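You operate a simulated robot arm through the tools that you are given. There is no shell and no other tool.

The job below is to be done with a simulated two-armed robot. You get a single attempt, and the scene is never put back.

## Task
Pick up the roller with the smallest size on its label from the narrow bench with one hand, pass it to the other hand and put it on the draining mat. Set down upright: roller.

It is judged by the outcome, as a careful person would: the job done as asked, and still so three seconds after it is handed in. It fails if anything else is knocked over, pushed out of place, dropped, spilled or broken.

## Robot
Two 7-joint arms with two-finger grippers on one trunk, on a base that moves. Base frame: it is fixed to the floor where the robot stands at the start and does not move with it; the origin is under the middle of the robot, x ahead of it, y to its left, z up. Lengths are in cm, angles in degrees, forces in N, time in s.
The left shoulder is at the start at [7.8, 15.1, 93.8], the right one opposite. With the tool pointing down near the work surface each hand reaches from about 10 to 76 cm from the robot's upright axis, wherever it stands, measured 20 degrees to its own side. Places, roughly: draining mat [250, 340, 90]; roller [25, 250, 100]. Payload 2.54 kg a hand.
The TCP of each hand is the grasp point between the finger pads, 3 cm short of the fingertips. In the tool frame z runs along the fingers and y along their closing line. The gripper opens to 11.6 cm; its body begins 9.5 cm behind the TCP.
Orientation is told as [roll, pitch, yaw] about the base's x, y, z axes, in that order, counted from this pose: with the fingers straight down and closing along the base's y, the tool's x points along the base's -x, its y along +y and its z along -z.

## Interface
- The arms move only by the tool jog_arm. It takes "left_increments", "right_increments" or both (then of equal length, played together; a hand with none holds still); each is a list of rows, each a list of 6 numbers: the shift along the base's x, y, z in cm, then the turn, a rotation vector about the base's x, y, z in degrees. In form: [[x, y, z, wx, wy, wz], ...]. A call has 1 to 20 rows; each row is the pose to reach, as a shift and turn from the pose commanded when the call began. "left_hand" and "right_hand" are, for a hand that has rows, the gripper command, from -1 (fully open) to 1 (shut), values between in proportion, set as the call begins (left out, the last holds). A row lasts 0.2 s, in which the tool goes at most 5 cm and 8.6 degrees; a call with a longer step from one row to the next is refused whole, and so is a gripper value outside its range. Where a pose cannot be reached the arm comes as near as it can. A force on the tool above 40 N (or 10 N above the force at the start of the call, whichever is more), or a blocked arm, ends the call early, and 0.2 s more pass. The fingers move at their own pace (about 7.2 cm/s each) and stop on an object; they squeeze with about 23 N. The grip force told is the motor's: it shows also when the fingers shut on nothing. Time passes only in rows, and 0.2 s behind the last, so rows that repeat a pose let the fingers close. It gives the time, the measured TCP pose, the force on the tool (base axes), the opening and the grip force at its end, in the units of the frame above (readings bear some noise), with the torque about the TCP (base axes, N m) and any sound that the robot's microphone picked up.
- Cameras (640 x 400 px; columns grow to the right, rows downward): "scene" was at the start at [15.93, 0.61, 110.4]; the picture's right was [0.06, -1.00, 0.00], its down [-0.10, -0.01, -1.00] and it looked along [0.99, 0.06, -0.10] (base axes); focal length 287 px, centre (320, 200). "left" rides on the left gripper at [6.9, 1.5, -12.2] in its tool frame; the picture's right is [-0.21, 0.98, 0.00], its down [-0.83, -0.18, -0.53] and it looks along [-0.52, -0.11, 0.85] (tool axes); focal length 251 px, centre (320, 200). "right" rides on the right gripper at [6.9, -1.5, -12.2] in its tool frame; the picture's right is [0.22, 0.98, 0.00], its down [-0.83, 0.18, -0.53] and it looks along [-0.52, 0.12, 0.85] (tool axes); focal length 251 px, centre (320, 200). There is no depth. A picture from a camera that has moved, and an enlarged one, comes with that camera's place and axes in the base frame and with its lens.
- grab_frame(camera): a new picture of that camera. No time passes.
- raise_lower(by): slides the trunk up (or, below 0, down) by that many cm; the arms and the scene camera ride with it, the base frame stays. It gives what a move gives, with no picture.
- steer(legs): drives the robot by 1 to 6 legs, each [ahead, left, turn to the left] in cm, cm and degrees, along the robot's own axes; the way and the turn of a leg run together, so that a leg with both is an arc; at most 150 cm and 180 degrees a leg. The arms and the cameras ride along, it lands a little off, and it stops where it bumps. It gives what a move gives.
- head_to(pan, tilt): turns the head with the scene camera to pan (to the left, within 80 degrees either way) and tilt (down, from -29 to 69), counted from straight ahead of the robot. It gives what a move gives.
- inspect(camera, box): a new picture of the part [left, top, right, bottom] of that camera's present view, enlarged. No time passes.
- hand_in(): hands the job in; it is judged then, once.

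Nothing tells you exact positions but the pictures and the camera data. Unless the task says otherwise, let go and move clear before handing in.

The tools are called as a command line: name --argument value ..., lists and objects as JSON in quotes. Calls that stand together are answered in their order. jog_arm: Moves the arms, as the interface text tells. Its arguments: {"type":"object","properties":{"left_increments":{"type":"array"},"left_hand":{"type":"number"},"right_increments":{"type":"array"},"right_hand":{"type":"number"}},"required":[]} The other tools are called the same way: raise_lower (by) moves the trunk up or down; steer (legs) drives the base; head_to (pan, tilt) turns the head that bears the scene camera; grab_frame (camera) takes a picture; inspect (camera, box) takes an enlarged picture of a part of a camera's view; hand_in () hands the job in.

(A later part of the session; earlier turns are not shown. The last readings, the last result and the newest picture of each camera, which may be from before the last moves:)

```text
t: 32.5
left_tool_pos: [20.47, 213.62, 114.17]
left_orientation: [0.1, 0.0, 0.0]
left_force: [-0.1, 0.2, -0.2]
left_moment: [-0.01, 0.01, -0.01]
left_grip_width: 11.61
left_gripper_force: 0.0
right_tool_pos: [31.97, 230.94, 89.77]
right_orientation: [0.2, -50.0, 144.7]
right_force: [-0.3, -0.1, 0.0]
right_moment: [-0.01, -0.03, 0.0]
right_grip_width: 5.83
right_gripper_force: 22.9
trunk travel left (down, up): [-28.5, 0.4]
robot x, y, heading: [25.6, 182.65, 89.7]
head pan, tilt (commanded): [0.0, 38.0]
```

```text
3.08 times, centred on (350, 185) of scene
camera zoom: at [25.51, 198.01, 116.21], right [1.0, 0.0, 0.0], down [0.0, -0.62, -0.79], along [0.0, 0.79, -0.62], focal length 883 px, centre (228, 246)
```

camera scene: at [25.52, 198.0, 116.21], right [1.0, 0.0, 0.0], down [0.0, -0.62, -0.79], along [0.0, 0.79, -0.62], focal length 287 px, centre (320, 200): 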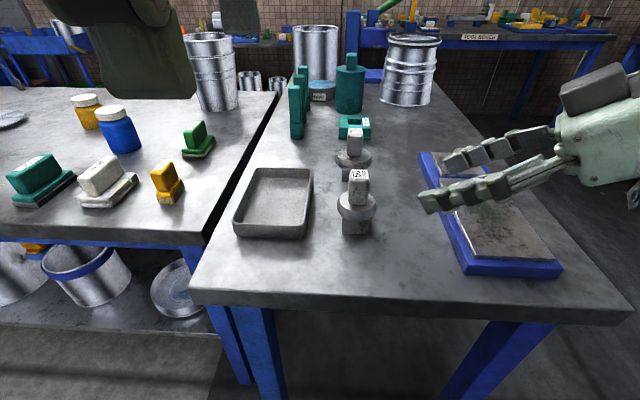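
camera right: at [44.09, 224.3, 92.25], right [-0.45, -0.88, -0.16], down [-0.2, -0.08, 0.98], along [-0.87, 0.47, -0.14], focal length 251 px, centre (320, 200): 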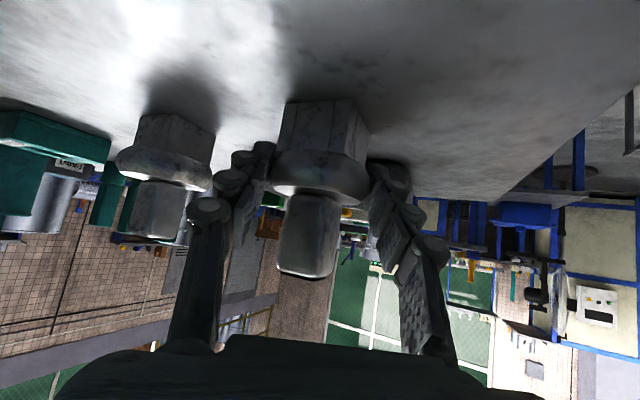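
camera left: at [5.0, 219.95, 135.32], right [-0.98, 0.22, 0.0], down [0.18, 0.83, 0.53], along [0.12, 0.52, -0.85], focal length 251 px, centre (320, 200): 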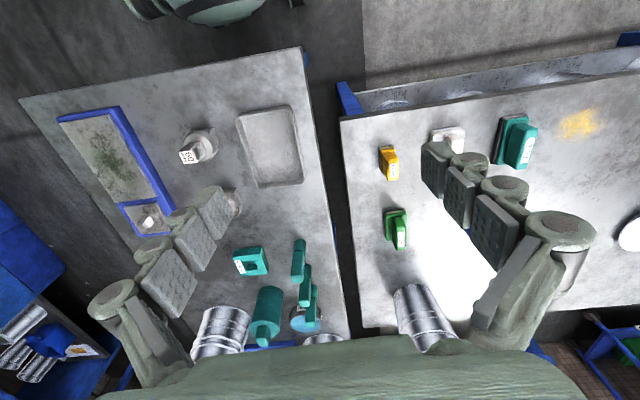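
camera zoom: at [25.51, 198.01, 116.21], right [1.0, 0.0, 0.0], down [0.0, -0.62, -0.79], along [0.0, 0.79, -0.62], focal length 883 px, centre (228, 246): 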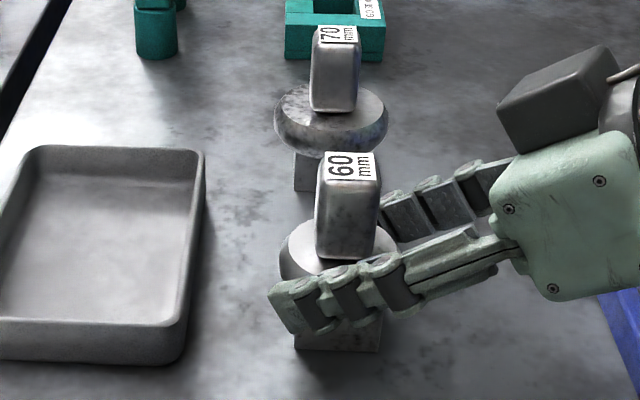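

The grip closed on the disc (5.8 cm, 23 N). I'll lift slowly and see whether the roller stays upright.

jog_arm --right_increments '[[0, 0, 0.5, 0, 0, 0], [0, 0, 1.2, 0, 0, 0], [0, 0, 2.2, 0, 0, 0], [0, 0, 3.4, 0, 0, 0], [0, 0, 4.8, 0, 0, 0], [0, 0, 6, 0, 0, 0], [0, 0, 6, 0, 0, 0]]'

grab_frame --camera "right"

inspect --camera "scene" --box '[280, 100, 440, 250]'

```text
t: 34.1
left_tool_pos: [20.4, 213.6, 114.13]
left_orientation: [0.0, 0.1, 0.0]
left_force: [-0.2, 0.9, 0.9]
left_moment: [-0.03, 0.0, -0.02]
left_grip_width: 11.62
left_gripper_force: 0.1
right_tool_pos: [32.07, 231.05, 95.52]
right_orientation: [0.3, -50.2, 144.7]
right_force: [1.4, 0.0, -3.6]
right_moment: [-0.01, 0.01, 0.01]
right_grip_width: 5.86
right_gripper_force: 22.9
right hand out of reach, approached as far as the arm can: row 6
trunk travel left (down, up): [-28.5, 0.4]
robot x, y, heading: [25.42, 182.45, 89.9]
head pan, tilt (commanded): [0.0, 38.0]
```

```text
taken
camera right: at [44.05, 224.36, 98.13], right [-0.45, -0.88, -0.16], down [-0.2, -0.08, 0.98], along [-0.87, 0.47, -0.14], focal length 251 px, centre (320, 200)
```

right: 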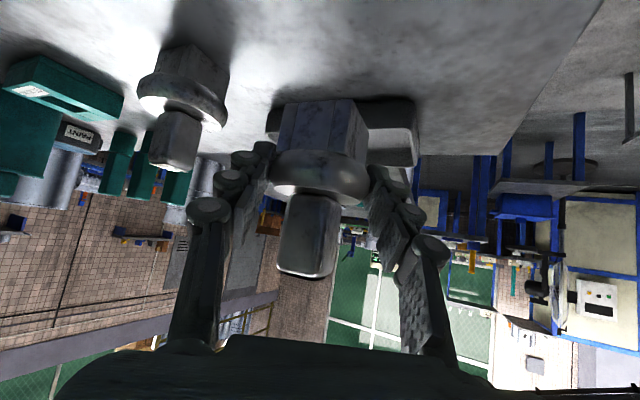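

```text
2.67 times, centred on (360, 175) of scene
camera zoom: at [25.52, 198.02, 116.21], right [1.0, 0.0, 0.0], down [0.0, -0.62, -0.79], along [0.0, 0.79, -0.62], focal length 765 px, centre (213, 267)
```

zoom: 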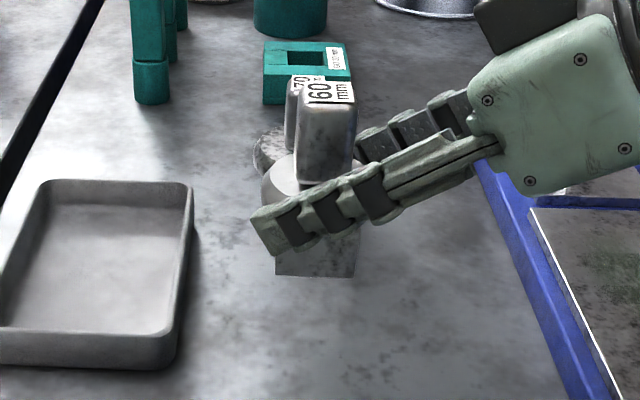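

The roller is lifted, upright and not slipping (about 0.35 kg). The right arm is cramped here, so I'll back away from the bench into free floor space for the hand-over.

steer --legs '[[-35, 0, 0], [-30, 0, 0]]'

grab_frame --camera "scene"

grab_frame --camera "right"

```text
t: 38.0
left_tool_pos: [19.87, 149.18, 114.11]
left_orientation: [-0.1, 0.0, 0.6]
left_force: [0.1, 0.2, -0.5]
left_moment: [0.03, -0.01, -0.02]
left_grip_width: 11.61
left_gripper_force: 0.0
right_tool_pos: [31.44, 166.56, 95.71]
right_orientation: [0.2, -50.1, 145.5]
right_force: [0.3, -0.1, -3.3]
right_moment: [0.0, -0.04, -0.03]
right_grip_width: 5.85
right_gripper_force: 22.5
trunk travel left (down, up): [-28.5, 0.4]
robot x, y, heading: [25.52, 117.97, 90.4]
head pan, tilt (commanded): [0.0, 38.0]
```

```text
taken
camera scene: at [25.35, 133.47, 116.22], right [1.0, 0.01, 0.0], down [0.01, -0.62, -0.79], along [-0.01, 0.79, -0.62], focal length 287 px, centre (320, 200)
```

scene: 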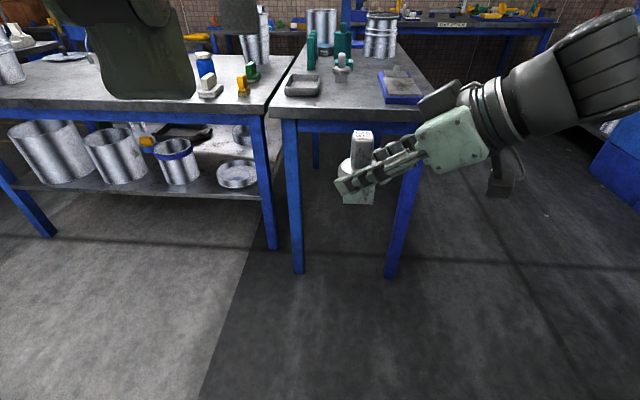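

```text
taken
camera right: at [43.53, 160.06, 98.13], right [-0.44, -0.88, -0.16], down [-0.2, -0.08, 0.98], along [-0.88, 0.46, -0.14], focal length 251 px, centre (320, 200)
```

right: 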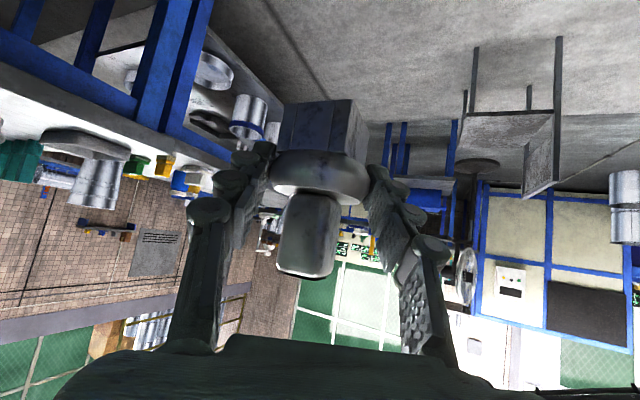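

Now in free space with the roller still firm and upright. I'll bring the right hand (roller) to a roomier hand-over spot ahead of me, turning it slightly inward, and swing the left hand out and tilt it to point rightward.

jog_arm --right_increments '[[-0.9, 1.0, -1.8, 0, 0, 3.5], [-1.8, 2.0, -3.6, 0, 0, 7], [-2.8, 3.0, -5.4, 0, 0, 10.5], [-3.7, 4.0, -7.2, 0, 0, 14], [-4.6, 5.0, -9, 0, 0, 17.5], [-4.6, 5.0, -9, 0, 0, 17.5]]'

grab_frame --camera "scene"

```text
t: 39.4
left_tool_pos: [20.03, 149.13, 114.1]
left_orientation: [0.1, 0.0, 0.6]
left_force: [0.0, 0.0, 0.4]
left_moment: [0.01, 0.0, 0.01]
left_grip_width: 11.58
left_gripper_force: 0.0
right_tool_pos: [26.8, 171.43, 86.47]
right_orientation: [0.3, -50.2, 163.0]
right_force: [0.0, -1.6, -2.3]
right_moment: [-0.03, -0.02, 0.01]
right_grip_width: 5.84
right_gripper_force: 23.2
trunk travel left (down, up): [-28.5, 0.4]
robot x, y, heading: [25.26, 118.07, 90.5]
head pan, tilt (commanded): [0.0, 38.0]
```

```text
taken
camera scene: at [25.35, 133.5, 116.21], right [1.0, 0.01, 0.0], down [0.01, -0.62, -0.79], along [-0.01, 0.79, -0.62], focal length 287 px, centre (320, 200)
```

scene: 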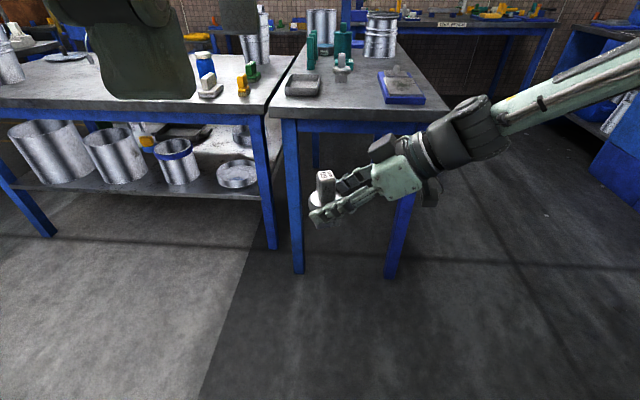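

Hand-over spot reached; the roller is at about [25.9, 171.7], handle z 87–91. Before bringing the left hand in, I'll look closely at the finger geometry to plan a collision-free grasp.

inspect --camera "scene" --box '[290, 125, 440, 240]'

grab_frame --camera "left"

```text
3.48 times, centred on (365, 182) of scene
camera zoom: at [25.35, 133.5, 116.21], right [1.0, 0.01, 0.0], down [0.01, -0.62, -0.79], along [-0.01, 0.79, -0.62], focal length 998 px, centre (164, 261)
```

zoom: 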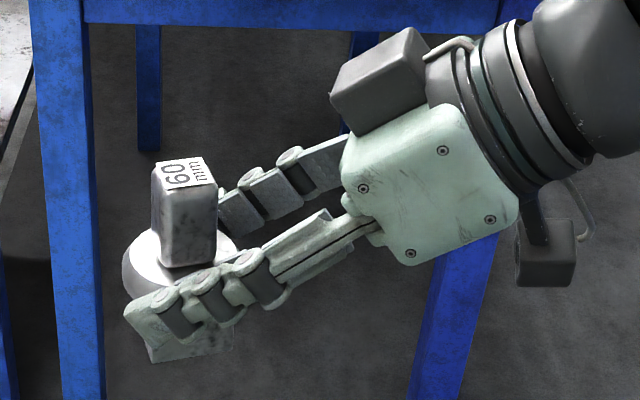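

```text
taken
camera left: at [13.05, 150.71, 126.33], right [0.2, 0.98, 0.0], down [0.83, -0.17, 0.53], along [0.52, -0.11, -0.85], focal length 251 px, centre (320, 200)
```

left: 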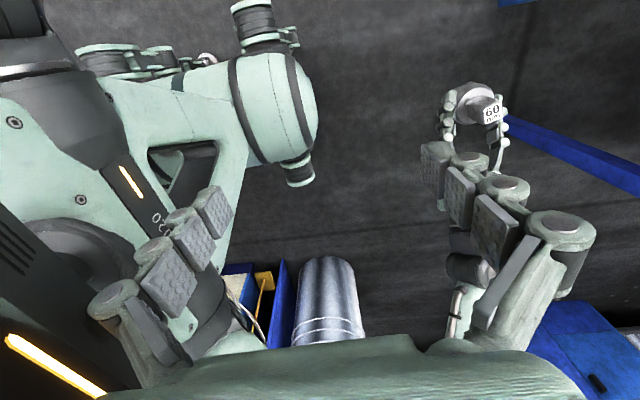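

The tilted right-hand fingers would crowd the left hand at the handle, so a flatter right-hand grip is better. I'll set the roller back down near the narrow bench's front edge (clear area at x≈35) and re-grip it nearly horizontally; first, raise the roller and restore the left hand's natural yaw.

jog_arm --right_increments '[[0.8, 0.8, 1.0, 0, 0, -1.6], [1.6, 1.6, 2.0, 0, 0, -3.2], [2.4, 2.4, 3.0, 0, 0, -4.8], [3.2, 3.2, 4.0, 0, 0, -6.4], [4.0, 4.0, 5.0, 0, 0, -8], [4.8, 4.8, 6.0, 0, 0, -9.6], [5.6, 5.6, 7.0, 0, 0, -11.2], [6.4, 6.4, 8.0, 0, 0, -12.8], [7.2, 7.2, 9.0, 0, 0, -14.4], [8.0, 8.0, 10.0, 0, 0, -16], [8.6, 8.6, 10.5, 0, 0, -18]]' --left_increments '[[-1, 0.5, 0.3, 0, 0, 8.2], [-2, 1, 0.6, 0, 0, 16.4], [-3, 1.5, 0.9, 0, 0, 24.6], [-4, 2, 1.2, 0, 0, 32.8], [-5, 2.5, 1.5, 0, 0, 41], [-6, 3, 1.8, 0, 0, 49.2], [-7, 3.5, 2.1, 0, 0, 57.4], [-8, 4, 2.4, 0, 0, 65.6], [-9, 4.5, 2.7, 0, 0, 73.8], [-10, 5, 3, 0, 0, 82], [-11, 5.5, 3.3, 0, 0, 90]]'

grab_frame --camera "scene"

```text
t: 41.8
left_tool_pos: [9.12, 154.81, 117.41]
left_orientation: [-0.1, 0.0, 90.7]
left_force: [0.2, 0.2, -0.6]
left_moment: [0.02, 0.0, 0.03]
left_grip_width: 11.59
left_gripper_force: 0.0
right_tool_pos: [35.41, 180.18, 97.28]
right_orientation: [0.3, -49.9, 145.0]
right_force: [-0.1, -0.2, -2.6]
right_moment: [-0.03, 0.01, 0.02]
right_grip_width: 5.85
right_gripper_force: 22.9
trunk travel left (down, up): [-28.5, 0.4]
robot x, y, heading: [25.45, 117.77, 90.4]
head pan, tilt (commanded): [0.0, 38.0]
```

```text
taken
camera scene: at [25.34, 133.52, 116.2], right [1.0, 0.01, 0.0], down [0.01, -0.62, -0.79], along [-0.01, 0.79, -0.62], focal length 287 px, centre (320, 200)
```

scene: 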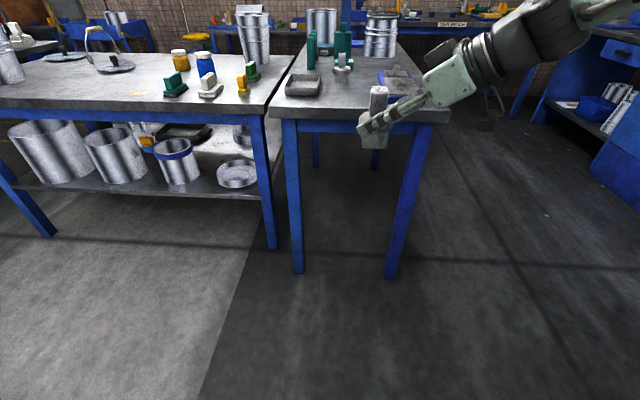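

Roller raised and steady. I'll drive back to the bench front (roller bottom at ~92, well above the 85 top).

steer --legs '[[42, 0, -0.4]]'

grab_frame --camera "scene"

grab_frame --camera "right"

```text
t: 44.4
left_tool_pos: [9.37, 197.36, 117.46]
left_orientation: [-0.1, -0.1, 89.9]
left_force: [0.1, -0.1, 0.1]
left_moment: [-0.02, -0.01, -0.02]
left_grip_width: 11.58
left_gripper_force: 0.1
right_tool_pos: [35.92, 222.6, 97.23]
right_orientation: [0.3, -49.9, 144.2]
right_force: [0.5, 0.4, -2.5]
right_moment: [-0.03, -0.06, 0.0]
right_grip_width: 5.84
right_gripper_force: 23.3
trunk travel left (down, up): [-28.5, 0.4]
robot x, y, heading: [25.49, 160.25, 89.8]
head pan, tilt (commanded): [0.0, 38.0]
```

```text
taken
camera scene: at [25.33, 176.04, 116.2], right [1.0, 0.0, 0.0], down [0.0, -0.62, -0.79], along [0.0, 0.79, -0.62], focal length 287 px, centre (320, 200)
```

scene: 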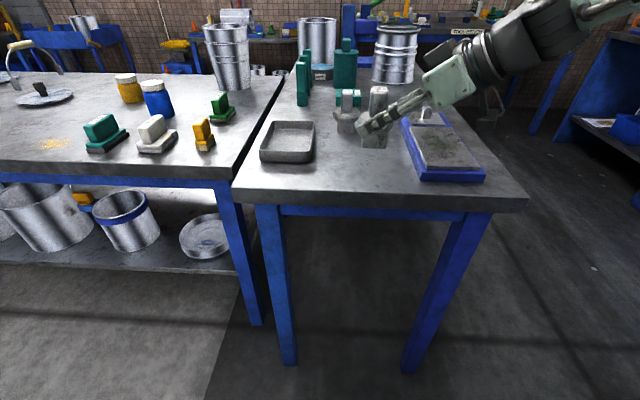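

```text
taken
camera right: at [47.94, 215.8, 99.65], right [-0.46, -0.88, -0.16], down [-0.2, -0.07, 0.98], along [-0.87, 0.48, -0.14], focal length 251 px, centre (320, 200)
```

right: 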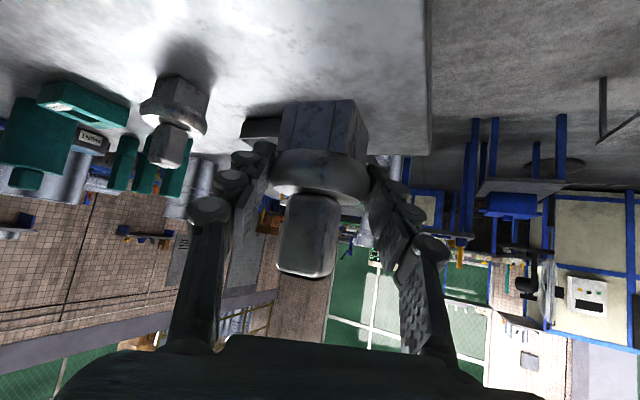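

The roller is over the clear front area of the bench at about [35, 223]. I'll lower it to just above the top.

jog_arm --right_increments '[[0, 0.5, -2.5, 0, 0, 0], [0, 1, -4.5, 0, 0, 0], [0, 1, -6.2, 0, 0, 0], [0, 1, -6.9, 0, 0, 0], [0, 1, -6.9, 0, 0, 0]]'

inspect --camera "scene" --box '[300, 70, 460, 200]'

grab_frame --camera "right"

```text
t: 45.6
left_tool_pos: [9.42, 197.43, 117.51]
left_orientation: [0.0, 0.0, 89.9]
left_force: [0.1, -0.6, 0.2]
left_moment: [-0.01, 0.02, 0.0]
left_grip_width: 11.63
left_gripper_force: 0.1
right_tool_pos: [35.91, 223.35, 90.28]
right_orientation: [0.3, -50.0, 144.4]
right_force: [0.2, 0.7, -2.9]
right_moment: [-0.01, -0.05, -0.01]
right_grip_width: 5.85
right_gripper_force: 22.9
trunk travel left (down, up): [-28.5, 0.4]
robot x, y, heading: [25.75, 160.1, 90.0]
head pan, tilt (commanded): [0.0, 38.0]
```

```text
3.08 times, centred on (380, 135) of scene
camera zoom: at [25.33, 176.0, 116.2], right [1.0, 0.0, 0.0], down [0.0, -0.62, -0.79], along [0.0, 0.79, -0.62], focal length 883 px, centre (135, 400)
```

zoom: 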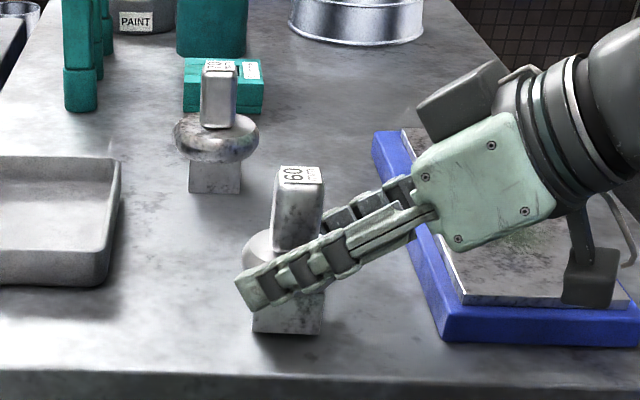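

```text
taken
camera right: at [47.86, 216.72, 92.77], right [-0.46, -0.88, -0.16], down [-0.2, -0.07, 0.98], along [-0.87, 0.48, -0.14], focal length 251 px, centre (320, 200)
```

right: 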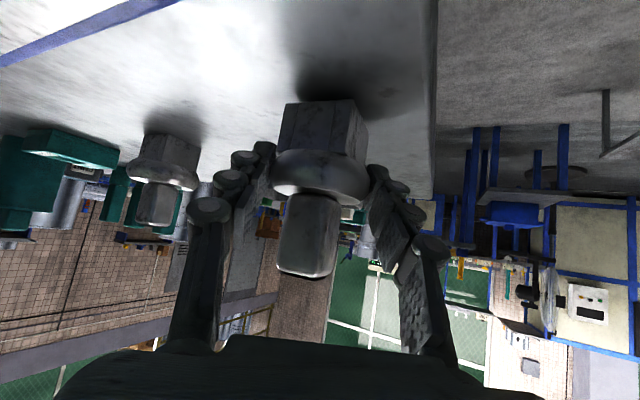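

Just above the bench. I'll lower in small steps until contact.

jog_arm --right_increments '[[0, 0, -0.2, 0, 0, 0], [0, 0, -0.35, 0, 0, 0], [0, 0, -0.5, 0, 0, 0], [0, 0, -0.5, 0, 0, 0]]'

inspect --camera "right" --box '[240, 80, 420, 290]'

```text
t: 46.6
left_tool_pos: [9.39, 197.41, 117.39]
left_orientation: [0.0, -0.1, 89.8]
left_force: [-0.1, 0.2, -0.2]
left_moment: [-0.04, 0.01, 0.01]
left_grip_width: 11.59
left_gripper_force: 0.1
right_tool_pos: [35.82, 223.47, 89.83]
right_orientation: [0.3, -50.0, 144.2]
right_force: [0.5, -0.3, -2.4]
right_moment: [-0.02, -0.03, -0.02]
right_grip_width: 5.82
right_gripper_force: 22.9
trunk travel left (down, up): [-28.5, 0.4]
robot x, y, heading: [25.41, 160.09, 89.9]
head pan, tilt (commanded): [0.0, 38.0]
```

```text
1.90 times, centred on (330, 185) of right
camera zoom: at [47.88, 216.78, 92.28], right [-0.46, -0.88, -0.16], down [-0.2, -0.07, 0.98], along [-0.87, 0.48, -0.14], focal length 479 px, centre (301, 229)
```

zoom: 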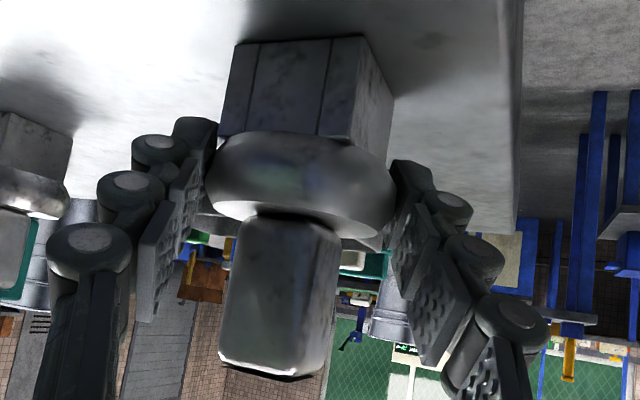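

No contact yet; a couple more millimetres.

jog_arm --right_increments '[[0, 0, -0.1, 0, 0, 0], [0, 0, -0.15, 0, 0, 0], [0, 0, -0.15, 0, 0, 0]]'

```text
t: 47.4
left_tool_pos: [9.29, 197.27, 117.39]
left_orientation: [-0.1, -0.2, 90.0]
left_force: [1.9, 0.1, 0.2]
left_moment: [-0.01, 0.0, 0.05]
left_grip_width: 11.59
left_gripper_force: 0.1
right_tool_pos: [35.81, 223.44, 89.73]
right_orientation: [0.0, -50.3, 144.4]
right_force: [-1.0, 3.0, 5.5]
right_moment: [-0.02, -0.05, -0.01]
right_grip_width: 5.84
right_gripper_force: 22.7
trunk travel left (down, up): [-28.5, 0.4]
robot x, y, heading: [25.63, 160.46, 90.1]
head pan, tilt (commanded): [0.0, 38.0]
```

Contact felt (force reversed to +5.5 N). I'll open the right hand to release.

jog_arm --right_increments '[[0, 0, 0, 0, 0, 0], [0, 0, 0, 0, 0, 0], [0, 0, 0, 0, 0, 0], [0, 0, 0, 0, 0, 0]]' --right_hand -0.4

grab_frame --camera "right"

inspect --camera "scene" --box '[300, 70, 460, 200]'

```text
t: 48.4
left_tool_pos: [9.27, 197.33, 117.42]
left_orientation: [-0.1, -0.1, 89.9]
left_force: [0.4, -0.7, -1.0]
left_moment: [0.02, -0.01, -0.01]
left_grip_width: 11.62
left_gripper_force: 0.1
right_tool_pos: [35.92, 223.56, 89.71]
right_orientation: [0.2, -50.1, 144.2]
right_force: [0.0, 0.0, 0.9]
right_moment: [0.0, -0.02, 0.0]
right_grip_width: 8.13
right_gripper_force: 0.1
trunk travel left (down, up): [-28.5, 0.4]
robot x, y, heading: [25.48, 160.59, 90.1]
head pan, tilt (commanded): [0.0, 38.0]
```

```text
taken
camera right: at [47.89, 216.76, 92.12], right [-0.46, -0.88, -0.16], down [-0.2, -0.08, 0.98], along [-0.87, 0.48, -0.14], focal length 251 px, centre (320, 200)
```

right: 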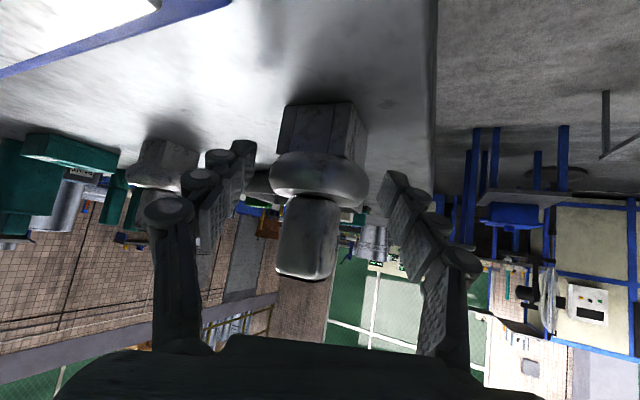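

```text
3.08 times, centred on (380, 135) of scene
camera zoom: at [25.33, 175.97, 116.21], right [1.0, 0.0, 0.0], down [0.0, -0.62, -0.79], along [0.0, 0.79, -0.62], focal length 883 px, centre (135, 400)
```

zoom: 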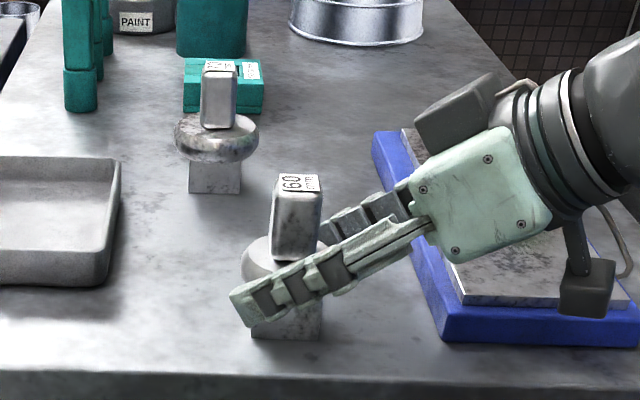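

Released and standing. I'll back the hand out along its own axis.

jog_arm --right_increments '[[1.2, -0.9, 1.3, 0, 0, 0], [3.1, -2.2, 3.2, 0, 0, 0], [5.6, -4.0, 5.8, 0, 0, 0], [8.1, -5.8, 8.4, 0, 0, 0], [10.0, -7.2, 10.3, 0, 0, 0]]'

grab_frame --camera "right"

inspect --camera "scene" --box '[300, 70, 460, 200]'

```text
t: 49.6
left_tool_pos: [9.33, 197.29, 117.41]
left_orientation: [0.1, -0.2, 89.9]
left_force: [-0.9, -0.2, 0.2]
left_moment: [-0.01, 0.08, 0.01]
left_grip_width: 11.6
left_gripper_force: 0.0
right_tool_pos: [45.95, 216.57, 100.03]
right_orientation: [0.2, -50.1, 144.4]
right_force: [-0.4, -1.0, 0.5]
right_moment: [-0.01, 0.03, 0.0]
right_grip_width: 8.11
right_gripper_force: 0.2
trunk travel left (down, up): [-28.5, 0.4]
robot x, y, heading: [25.38, 160.69, 89.9]
head pan, tilt (commanded): [0.0, 38.0]
```

```text
taken
camera right: at [57.94, 209.83, 102.52], right [-0.46, -0.88, -0.16], down [-0.2, -0.08, 0.98], along [-0.87, 0.48, -0.14], focal length 251 px, centre (320, 200)
```

right: 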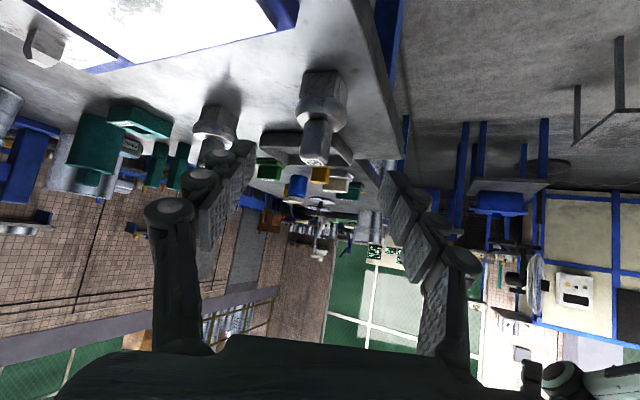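

```text
3.08 times, centred on (380, 135) of scene
camera zoom: at [25.34, 175.94, 116.21], right [1.0, 0.0, 0.0], down [0.0, -0.62, -0.79], along [0.0, 0.79, -0.62], focal length 883 px, centre (135, 400)
```

zoom: 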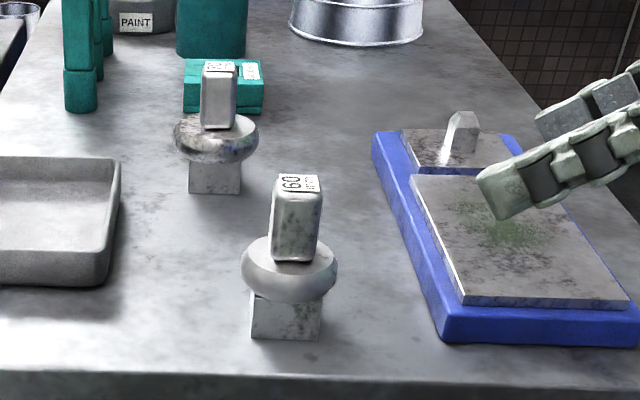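

The roller stands alone at about [34.85, 224.15]. I'll zoom in to measure its yaw accurately before the flatter re-grip.

inspect --camera "scene" --box '[370, 120, 420, 185]'

inspect --camera "right" --box '[280, 50, 370, 180]'

```text
6.15 times, centred on (395, 152) of scene
camera zoom: at [25.34, 175.94, 116.21], right [1.0, 0.0, 0.0], down [0.0, -0.62, -0.79], along [0.0, 0.79, -0.62], focal length 1766 px, centre (-142, 492)
```

zoom: 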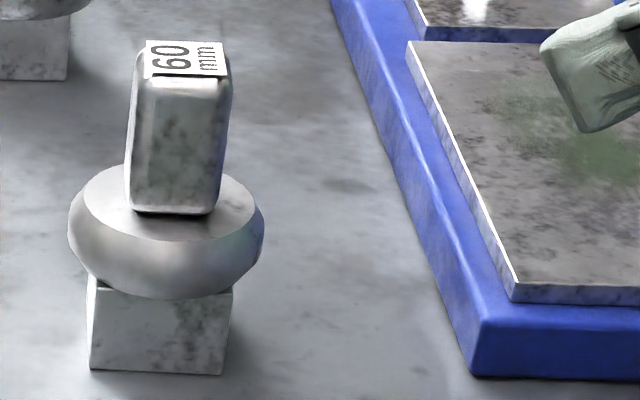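

```text
3.08 times, centred on (325, 115) of right
camera zoom: at [57.94, 209.83, 102.52], right [-0.46, -0.88, -0.16], down [-0.2, -0.08, 0.98], along [-0.87, 0.48, -0.14], focal length 774 px, centre (305, 462)
```

zoom: 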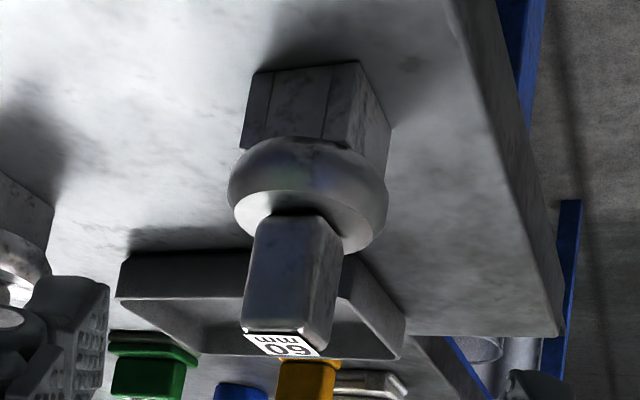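

The roller's yaw is about -3 to -4°. For the flatter grip I need more arm room, so I back the robot up 16 cm, then reorient the right hand.

steer --legs '[[-16, 0, 0]]'

jog_arm --right_increments '[[-0.5, 0, 0, 0, 0, -8.2], [-1, 0, 0, 0, 0, -16.4], [-2, 0, 0, 0, 0, -24.6], [-3, 0, 0, 0, 0, -32.8], [-4, 0, 0, 0, 0, -41], [-5, 0, 0, 0, 0, -49.2], [-6, 0, 0, 0, 0, -57.4]]'

grab_frame --camera "scene"

```text
t: 51.1
left_tool_pos: [9.43, 181.2, 117.46]
left_orientation: [0.0, -0.1, 89.9]
left_force: [0.8, -0.7, -0.5]
left_moment: [0.03, 0.03, 0.01]
left_grip_width: 11.58
left_gripper_force: 0.0
right_tool_pos: [45.91, 200.39, 100.15]
right_orientation: [0.2, -50.0, 144.3]
right_force: [1.1, 0.1, 0.0]
right_moment: [-0.01, -0.03, 0.01]
right_grip_width: 8.13
right_gripper_force: 0.0
trunk travel left (down, up): [-28.5, 0.4]
robot x, y, heading: [25.39, 144.43, 90.3]
head pan, tilt (commanded): [0.0, 38.0]
```

```text
t: 52.9
left_tool_pos: [9.39, 181.09, 117.52]
left_orientation: [0.1, -0.2, 90.1]
left_force: [0.0, -1.2, -0.7]
left_moment: [0.04, 0.02, -0.04]
left_grip_width: 11.6
left_gripper_force: 0.1
right_tool_pos: [38.8, 202.46, 103.15]
right_orientation: [-9.3, -59.9, 102.3]
right_force: [0.6, -0.8, 0.3]
right_moment: [0.02, 0.0, 0.01]
right_grip_width: 8.13
right_gripper_force: 0.0
right hand out of reach, approached as far as the arm can: row 3, 4, 5, 6
trunk travel left (down, up): [-28.5, 0.4]
robot x, y, heading: [25.52, 144.39, 90.2]
head pan, tilt (commanded): [0.0, 38.0]
stopped in row 7 (right hand): the arm was blocked; the commanded pose is now the measured one
```

```text
taken
camera scene: at [25.39, 159.62, 116.25], right [1.0, 0.0, 0.0], down [0.0, -0.61, -0.79], along [0.0, 0.79, -0.61], focal length 287 px, centre (320, 200)
```

scene: 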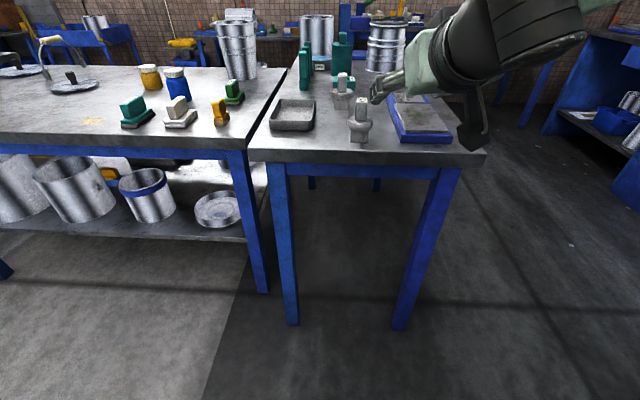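

The arm folded against its limit because the wrist was too close to the shoulder; orientation is only ~17° from what I want. I'll move the hand outward and down while finishing that turn.

jog_arm --right_increments '[[-0.8, 2.2, -2.5, 2, 0.7, -0.9], [-1.8, 4.4, -5, 5, 1.6, -2.2], [-2.8, 6.2, -7.5, 8.5, 2.8, -3.8], [-3.8, 7.6, -9.5, 11.8, 3.8, -5.3], [-4.6, 8.8, -10.9, 14.72, 4.79, -6.59], [-4.6, 8.8, -10.9, 14.72, 4.79, -6.59]]'

grab_frame --camera "scene"

grab_frame --camera "right"

```text
t: 54.3
left_tool_pos: [9.42, 181.27, 117.27]
left_orientation: [0.0, 0.1, 90.0]
left_force: [0.3, 0.0, 0.0]
left_moment: [0.04, 0.05, -0.02]
left_grip_width: 11.6
left_gripper_force: 0.0
right_tool_pos: [36.8, 210.83, 93.91]
right_orientation: [0.0, -75.0, 87.0]
right_force: [-0.9, -1.2, 0.1]
right_moment: [-0.01, 0.02, 0.01]
right_grip_width: 8.1
right_gripper_force: 0.0
right hand out of reach, approached as far as the arm can: row 4, 5, 6
trunk travel left (down, up): [-28.5, 0.4]
robot x, y, heading: [25.08, 144.29, 90.0]
head pan, tilt (commanded): [0.0, 38.0]
```

```text
taken
camera scene: at [25.29, 159.79, 116.21], right [1.0, 0.0, 0.0], down [0.0, -0.62, -0.79], along [0.0, 0.79, -0.62], focal length 287 px, centre (320, 200)
```

scene: 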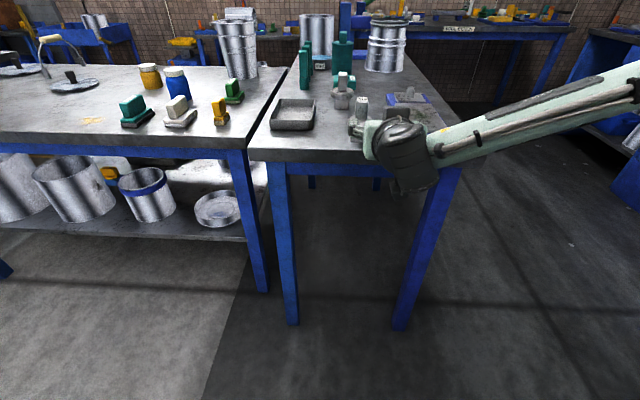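

```text
taken
camera right: at [37.57, 197.18, 90.3], right [-0.98, 0.0, -0.21], down [-0.2, -0.29, 0.94], along [-0.06, 0.96, 0.28], focal length 251 px, centre (320, 200)
```

right: 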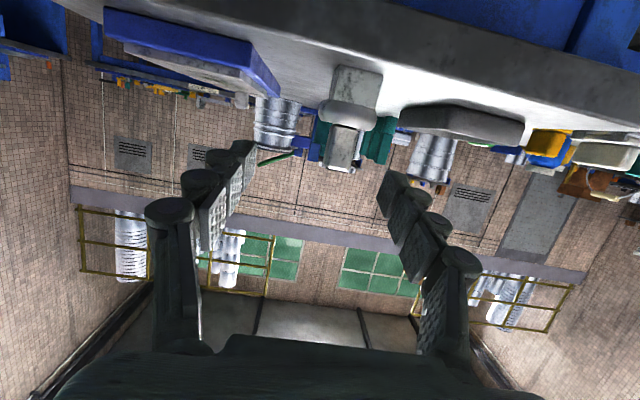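

Orientation is now right (75° tilt, straight ahead). I'll slide the hand to line up in front of the roller and check alignment.

jog_arm --right_increments '[[-0.8, 1.5, -0.9, 0, 0, 0], [-1.6, 3.0, -1.7, 0, 0, 0], [-2.4, 4.5, -2.6, 0, 0, 0], [-2.4, 4.5, -2.6, 0, 0, 0]]'

grab_frame --camera "scene"

grab_frame --camera "right"

```text
t: 55.3
left_tool_pos: [9.31, 181.32, 117.41]
left_orientation: [0.0, 0.1, 90.0]
left_force: [-0.3, -0.2, 0.3]
left_moment: [0.01, 0.03, 0.01]
left_grip_width: 11.58
left_gripper_force: 0.0
right_tool_pos: [38.19, 213.84, 93.3]
right_orientation: [-0.1, -74.8, 87.2]
right_force: [0.0, 0.1, 0.5]
right_moment: [-0.01, -0.01, 0.0]
right_grip_width: 8.1
right_gripper_force: 0.3
right hand out of reach, approached as far as the arm can: row 1, 2, 3, 4
trunk travel left (down, up): [-28.5, 0.4]
robot x, y, heading: [25.62, 144.43, 89.8]
head pan, tilt (commanded): [0.0, 38.0]
```

```text
taken
camera scene: at [25.29, 159.79, 116.21], right [1.0, 0.0, 0.0], down [0.0, -0.62, -0.79], along [0.0, 0.79, -0.62], focal length 287 px, centre (320, 200)
```

scene: 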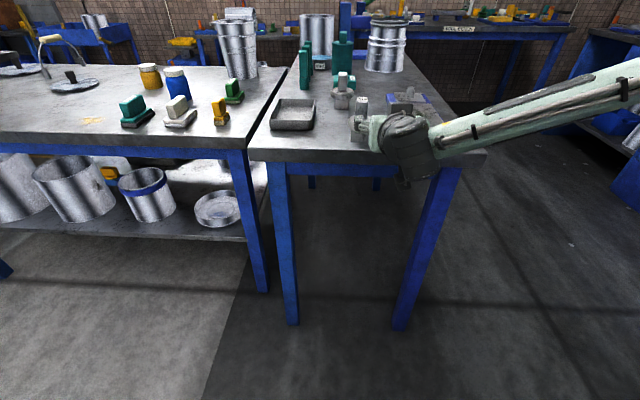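

```text
taken
camera right: at [38.96, 200.37, 89.76], right [-0.98, -0.01, -0.21], down [-0.2, -0.29, 0.94], along [-0.07, 0.96, 0.28], focal length 251 px, centre (320, 200)
```

right: 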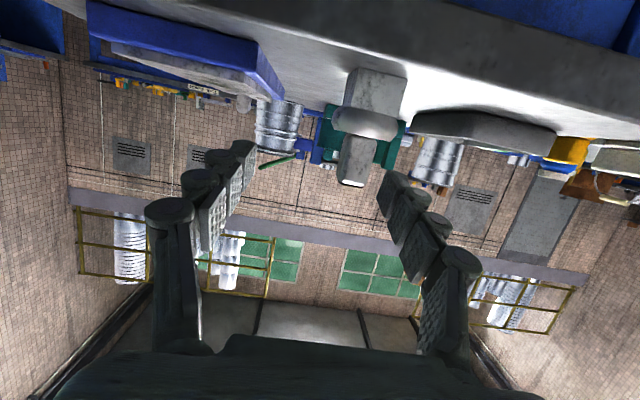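

The straight-ahead pose is at the wrist's limit, so I'll use a 30°-inward yaw instead (the palm still hangs off the bench edge). Rotating and moving to a new pre-grasp point.

jog_arm --right_increments '[[0.3, 0.3, -0.2, 0, 0, 8.2], [0.6, 0.8, -0.6, 0, 0, 16.4], [0.9, 1.6, -1.2, 0, 0, 24.6], [1.2, 2.5, -2.0, 0, 0, 32.8], [1.2, 2.5, -2.0, 0, 0, 32.8]]'

inspect --camera "scene" --box '[250, 70, 480, 210]'

grab_frame --camera "right"

```text
t: 56.5
left_tool_pos: [9.19, 181.23, 117.24]
left_orientation: [0.0, 0.1, 90.0]
left_force: [0.6, -0.2, 0.1]
left_moment: [-0.02, 0.02, -0.03]
left_grip_width: 11.57
left_gripper_force: 0.1
right_tool_pos: [39.6, 216.27, 91.13]
right_orientation: [-0.1, -74.8, 119.9]
right_force: [-0.2, -0.4, -0.7]
right_moment: [0.0, 0.0, -0.02]
right_grip_width: 8.12
right_gripper_force: 0.1
trunk travel left (down, up): [-28.5, 0.4]
robot x, y, heading: [25.45, 144.29, 90.1]
head pan, tilt (commanded): [0.0, 38.0]
```

```text
2.78 times, centred on (365, 140) of scene
camera zoom: at [25.29, 159.79, 116.21], right [1.0, 0.0, 0.0], down [0.0, -0.62, -0.79], along [0.0, 0.79, -0.62], focal length 799 px, centre (195, 367)
```

zoom: 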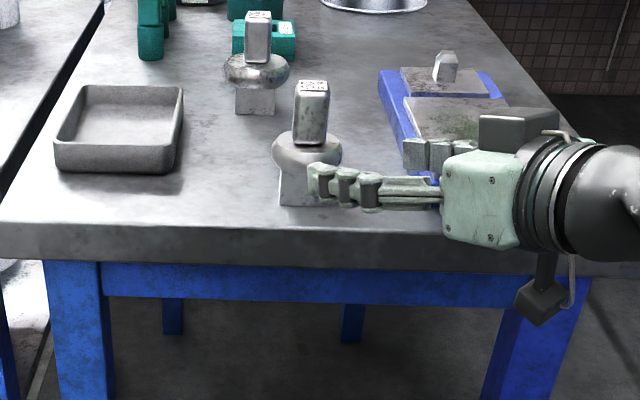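

```text
taken
camera right: at [47.51, 205.2, 87.53], right [-0.82, -0.53, -0.21], down [-0.01, -0.35, 0.94], along [-0.57, 0.77, 0.28], focal length 251 px, centre (320, 200)
```

right: 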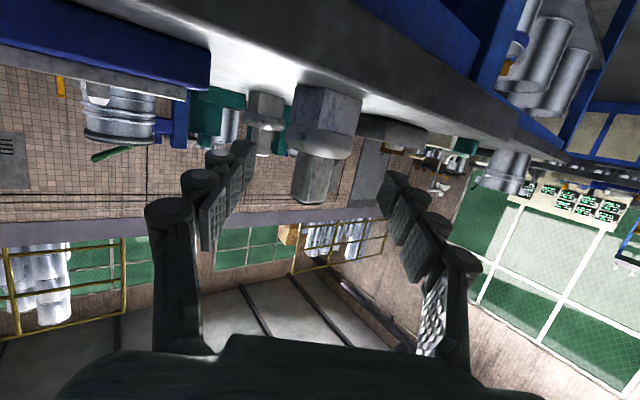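

Well aligned: the roller is centred between the fingers, palm off the bench edge. Advancing to put the disc between the pads.

jog_arm --right_increments '[[-1.4, 2.2, -0.65, 0, 0, 0], [-2.8, 4.5, -1.3, 0, 0, 0], [-4.1, 6.75, -1.9, 0, 0, 0], [-4.1, 6.75, -1.9, 0, 0, 0]]'

inspect --camera "scene" --box '[300, 70, 460, 200]'

grab_frame --camera "right"

```text
t: 57.5
left_tool_pos: [9.22, 181.3, 117.35]
left_orientation: [0.0, 0.0, 90.0]
left_force: [0.0, -0.1, -0.1]
left_moment: [0.01, -0.04, -0.01]
left_grip_width: 11.64
left_gripper_force: 0.2
right_tool_pos: [36.13, 221.83, 90.05]
right_orientation: [-0.2, -74.8, 119.9]
right_force: [0.2, 0.4, 0.6]
right_moment: [0.0, 0.03, -0.02]
right_grip_width: 8.12
right_gripper_force: 0.0
right hand out of reach, approached as far as the arm can: row 3, 4
trunk travel left (down, up): [-28.5, 0.4]
robot x, y, heading: [25.35, 144.11, 90.1]
head pan, tilt (commanded): [0.0, 38.0]
```

```text
3.08 times, centred on (380, 135) of scene
camera zoom: at [25.29, 159.81, 116.21], right [1.0, 0.0, 0.0], down [0.0, -0.62, -0.79], along [0.0, 0.79, -0.62], focal length 883 px, centre (135, 400)
```

zoom: 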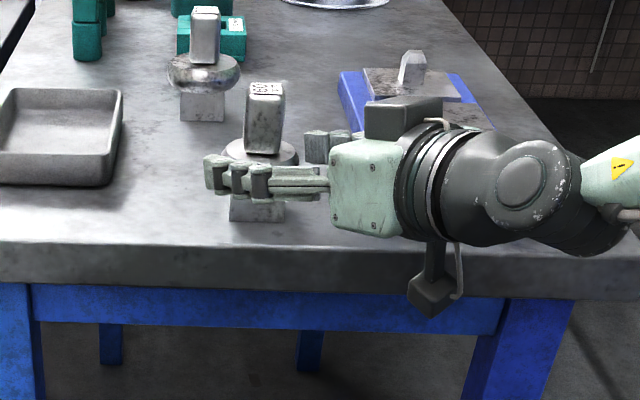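

```text
taken
camera right: at [44.1, 210.8, 86.55], right [-0.82, -0.53, -0.21], down [-0.01, -0.35, 0.94], along [-0.57, 0.77, 0.28], focal length 251 px, centre (320, 200)
```

right: 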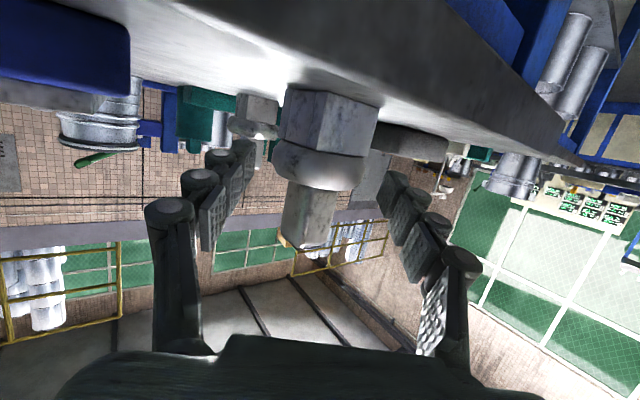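

The arm stops ~1.5 cm short at its limit, so I'll use the trunk and base for the last bit: lower 0.8 cm, then nudge the base 1.3 cm ahead and 0.6 cm left.

raise_lower --by -0.8

steer --legs '[[1.3, 0.6, 0]]'

inspect --camera "scene" --box '[300, 70, 460, 200]'

grab_frame --camera "right"

```text
t: 58.0
left_tool_pos: [9.3, 181.17, 116.59]
left_orientation: [0.0, 0.1, 90.1]
left_force: [-0.6, -0.9, 0.4]
left_moment: [-0.02, 0.0, -0.01]
left_grip_width: 11.62
left_gripper_force: 0.1
right_tool_pos: [36.23, 221.77, 89.39]
right_orientation: [-0.1, -74.8, 120.0]
right_force: [0.6, 0.1, -0.4]
right_moment: [0.01, -0.02, -0.04]
right_grip_width: 8.1
right_gripper_force: 0.1
trunk travel left (down, up): [-27.7, 1.2]
robot x, y, heading: [24.88, 144.33, 89.9]
head pan, tilt (commanded): [0.0, 38.0]
```

```text
t: 58.8
left_tool_pos: [8.68, 182.56, 116.54]
left_orientation: [0.0, 0.2, 90.0]
left_force: [-0.7, 1.1, 0.0]
left_moment: [-0.04, -0.04, -0.01]
left_grip_width: 11.6
left_gripper_force: 0.0
right_tool_pos: [35.59, 222.94, 89.22]
right_orientation: [-0.1, -74.7, 119.9]
right_force: [-0.8, -0.4, -0.4]
right_moment: [0.0, 0.01, -0.02]
right_grip_width: 8.11
right_gripper_force: 0.1
trunk travel left (down, up): [-27.7, 1.2]
robot x, y, heading: [24.85, 145.36, 90.1]
head pan, tilt (commanded): [0.0, 38.0]
```

```text
3.08 times, centred on (380, 135) of scene
camera zoom: at [24.67, 161.12, 115.4], right [1.0, 0.0, 0.0], down [0.0, -0.62, -0.79], along [0.0, 0.79, -0.62], focal length 883 px, centre (135, 400)
```

zoom: 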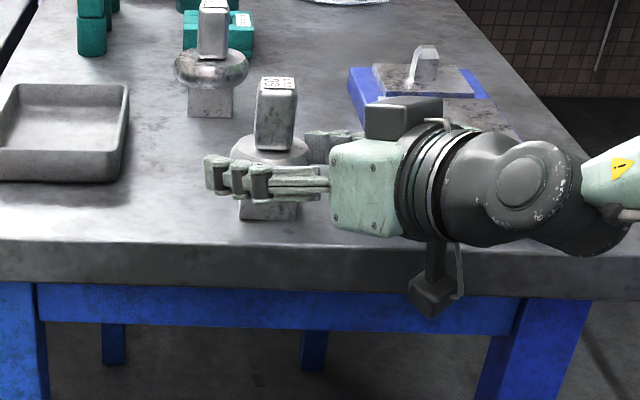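

```text
taken
camera right: at [43.51, 212.08, 85.71], right [-0.82, -0.53, -0.21], down [-0.01, -0.35, 0.94], along [-0.57, 0.77, 0.28], focal length 251 px, centre (320, 200)
```

right: 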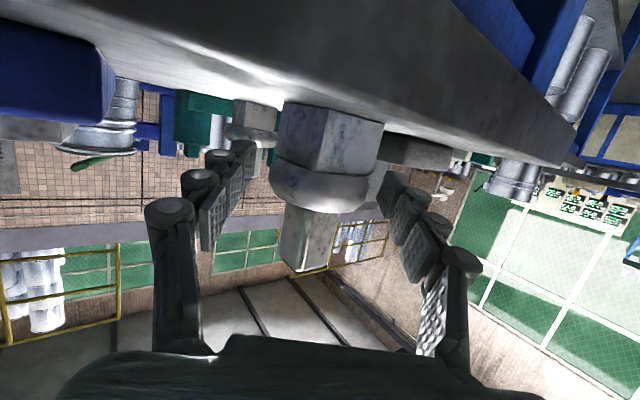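

The disc is now centred between the pads (TCP within 1–2 mm of plan). Closing the right hand.

jog_arm --right_increments '[[0, 0, 0, 0, 0, 0], [0, 0, 0, 0, 0, 0], [0, 0, 0, 0, 0, 0], [0, 0, 0, 0, 0, 0], [0, 0, 0, 0, 0, 0]]' --right_hand 1

inspect --camera "scene" --box '[300, 70, 460, 200]'

grab_frame --camera "right"

```text
t: 60.0
left_tool_pos: [8.66, 182.62, 116.64]
left_orientation: [0.0, 0.1, 89.9]
left_force: [0.7, -0.1, -0.1]
left_moment: [-0.01, 0.01, -0.01]
left_grip_width: 11.6
left_gripper_force: 0.0
right_tool_pos: [35.55, 222.99, 89.3]
right_orientation: [-0.2, -74.9, 119.9]
right_force: [0.8, -0.6, 2.0]
right_moment: [-0.08, 0.02, 0.01]
right_grip_width: 5.84
right_gripper_force: 23.0
trunk travel left (down, up): [-27.7, 1.2]
robot x, y, heading: [24.73, 145.71, 90.0]
head pan, tilt (commanded): [0.0, 38.0]
```

```text
3.08 times, centred on (380, 135) of scene
camera zoom: at [24.71, 161.04, 115.41], right [1.0, 0.0, 0.0], down [0.0, -0.62, -0.79], along [0.0, 0.79, -0.62], focal length 883 px, centre (135, 400)
```

zoom: 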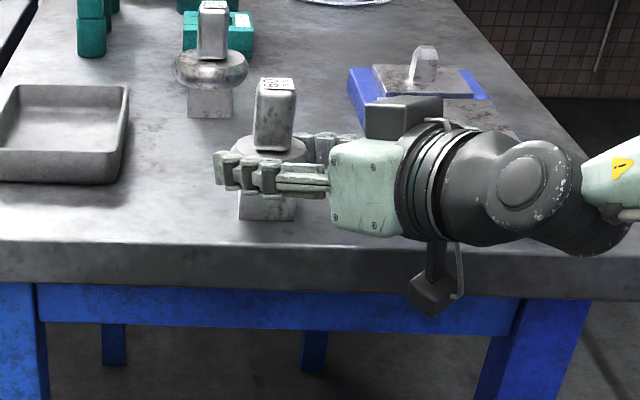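

```text
taken
camera right: at [43.54, 212.05, 85.79], right [-0.82, -0.53, -0.21], down [-0.01, -0.35, 0.94], along [-0.57, 0.77, 0.28], focal length 251 px, centre (320, 200)
```

right: 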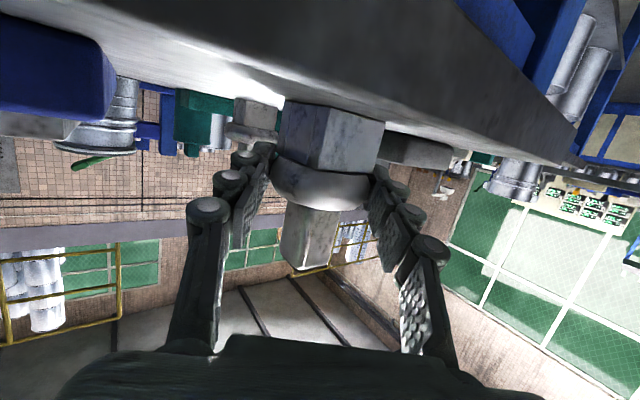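

Firm grip again. I'll lift with the trunk, then the arm, then back away.

raise_lower --by 1.2

jog_arm --right_increments '[[0, 0, 1, 0, 0, 0], [0, 0, 2, 0, 0, 0], [0, 0, 3, 0, 0, 0], [0, 0, 3, 0, 0, 0]]'

grab_frame --camera "right"

inspect --camera "scene" --box '[300, 70, 460, 200]'

```text
t: 60.6
left_tool_pos: [8.64, 182.63, 117.72]
left_orientation: [0.0, 0.2, 90.0]
left_force: [0.7, 0.4, 0.9]
left_moment: [0.0, -0.05, -0.01]
left_grip_width: 11.6
left_gripper_force: 0.0
right_tool_pos: [35.53, 223.14, 90.38]
right_orientation: [0.1, -74.7, 119.8]
right_force: [-0.7, -0.7, -2.8]
right_moment: [-0.05, -0.02, -0.01]
right_grip_width: 5.83
right_gripper_force: 23.0
trunk travel left (down, up): [-28.9, 0.0]
robot x, y, heading: [24.88, 145.32, 89.9]
head pan, tilt (commanded): [0.0, 38.0]
```

```text
t: 61.6
left_tool_pos: [8.85, 182.55, 117.66]
left_orientation: [0.0, 0.2, 90.0]
left_force: [-1.2, 0.1, 0.3]
left_moment: [0.01, 0.0, -0.01]
left_grip_width: 11.59
left_gripper_force: 0.1
right_tool_pos: [35.52, 223.11, 93.57]
right_orientation: [0.0, -74.8, 119.8]
right_force: [0.0, 0.3, -3.1]
right_moment: [-0.01, 0.01, -0.01]
right_grip_width: 5.88
right_gripper_force: 23.1
trunk travel left (down, up): [-28.9, 0.0]
robot x, y, heading: [24.77, 145.43, 89.9]
head pan, tilt (commanded): [0.0, 38.0]
```

```text
taken
camera right: at [43.52, 212.06, 90.03], right [-0.82, -0.53, -0.21], down [-0.01, -0.35, 0.94], along [-0.57, 0.77, 0.28], focal length 251 px, centre (320, 200)
```

right: 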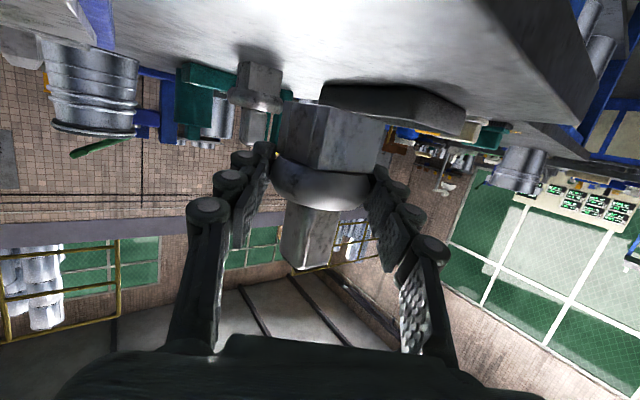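

```text
3.08 times, centred on (380, 135) of scene
camera zoom: at [24.7, 161.11, 116.6], right [1.0, 0.0, 0.0], down [0.0, -0.62, -0.79], along [0.0, 0.79, -0.62], focal length 883 px, centre (135, 400)
```

zoom: 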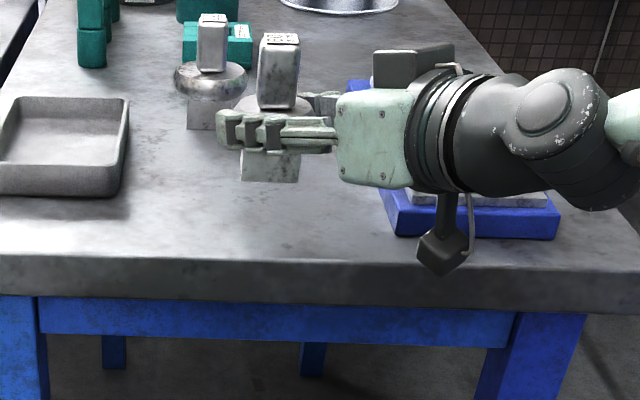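

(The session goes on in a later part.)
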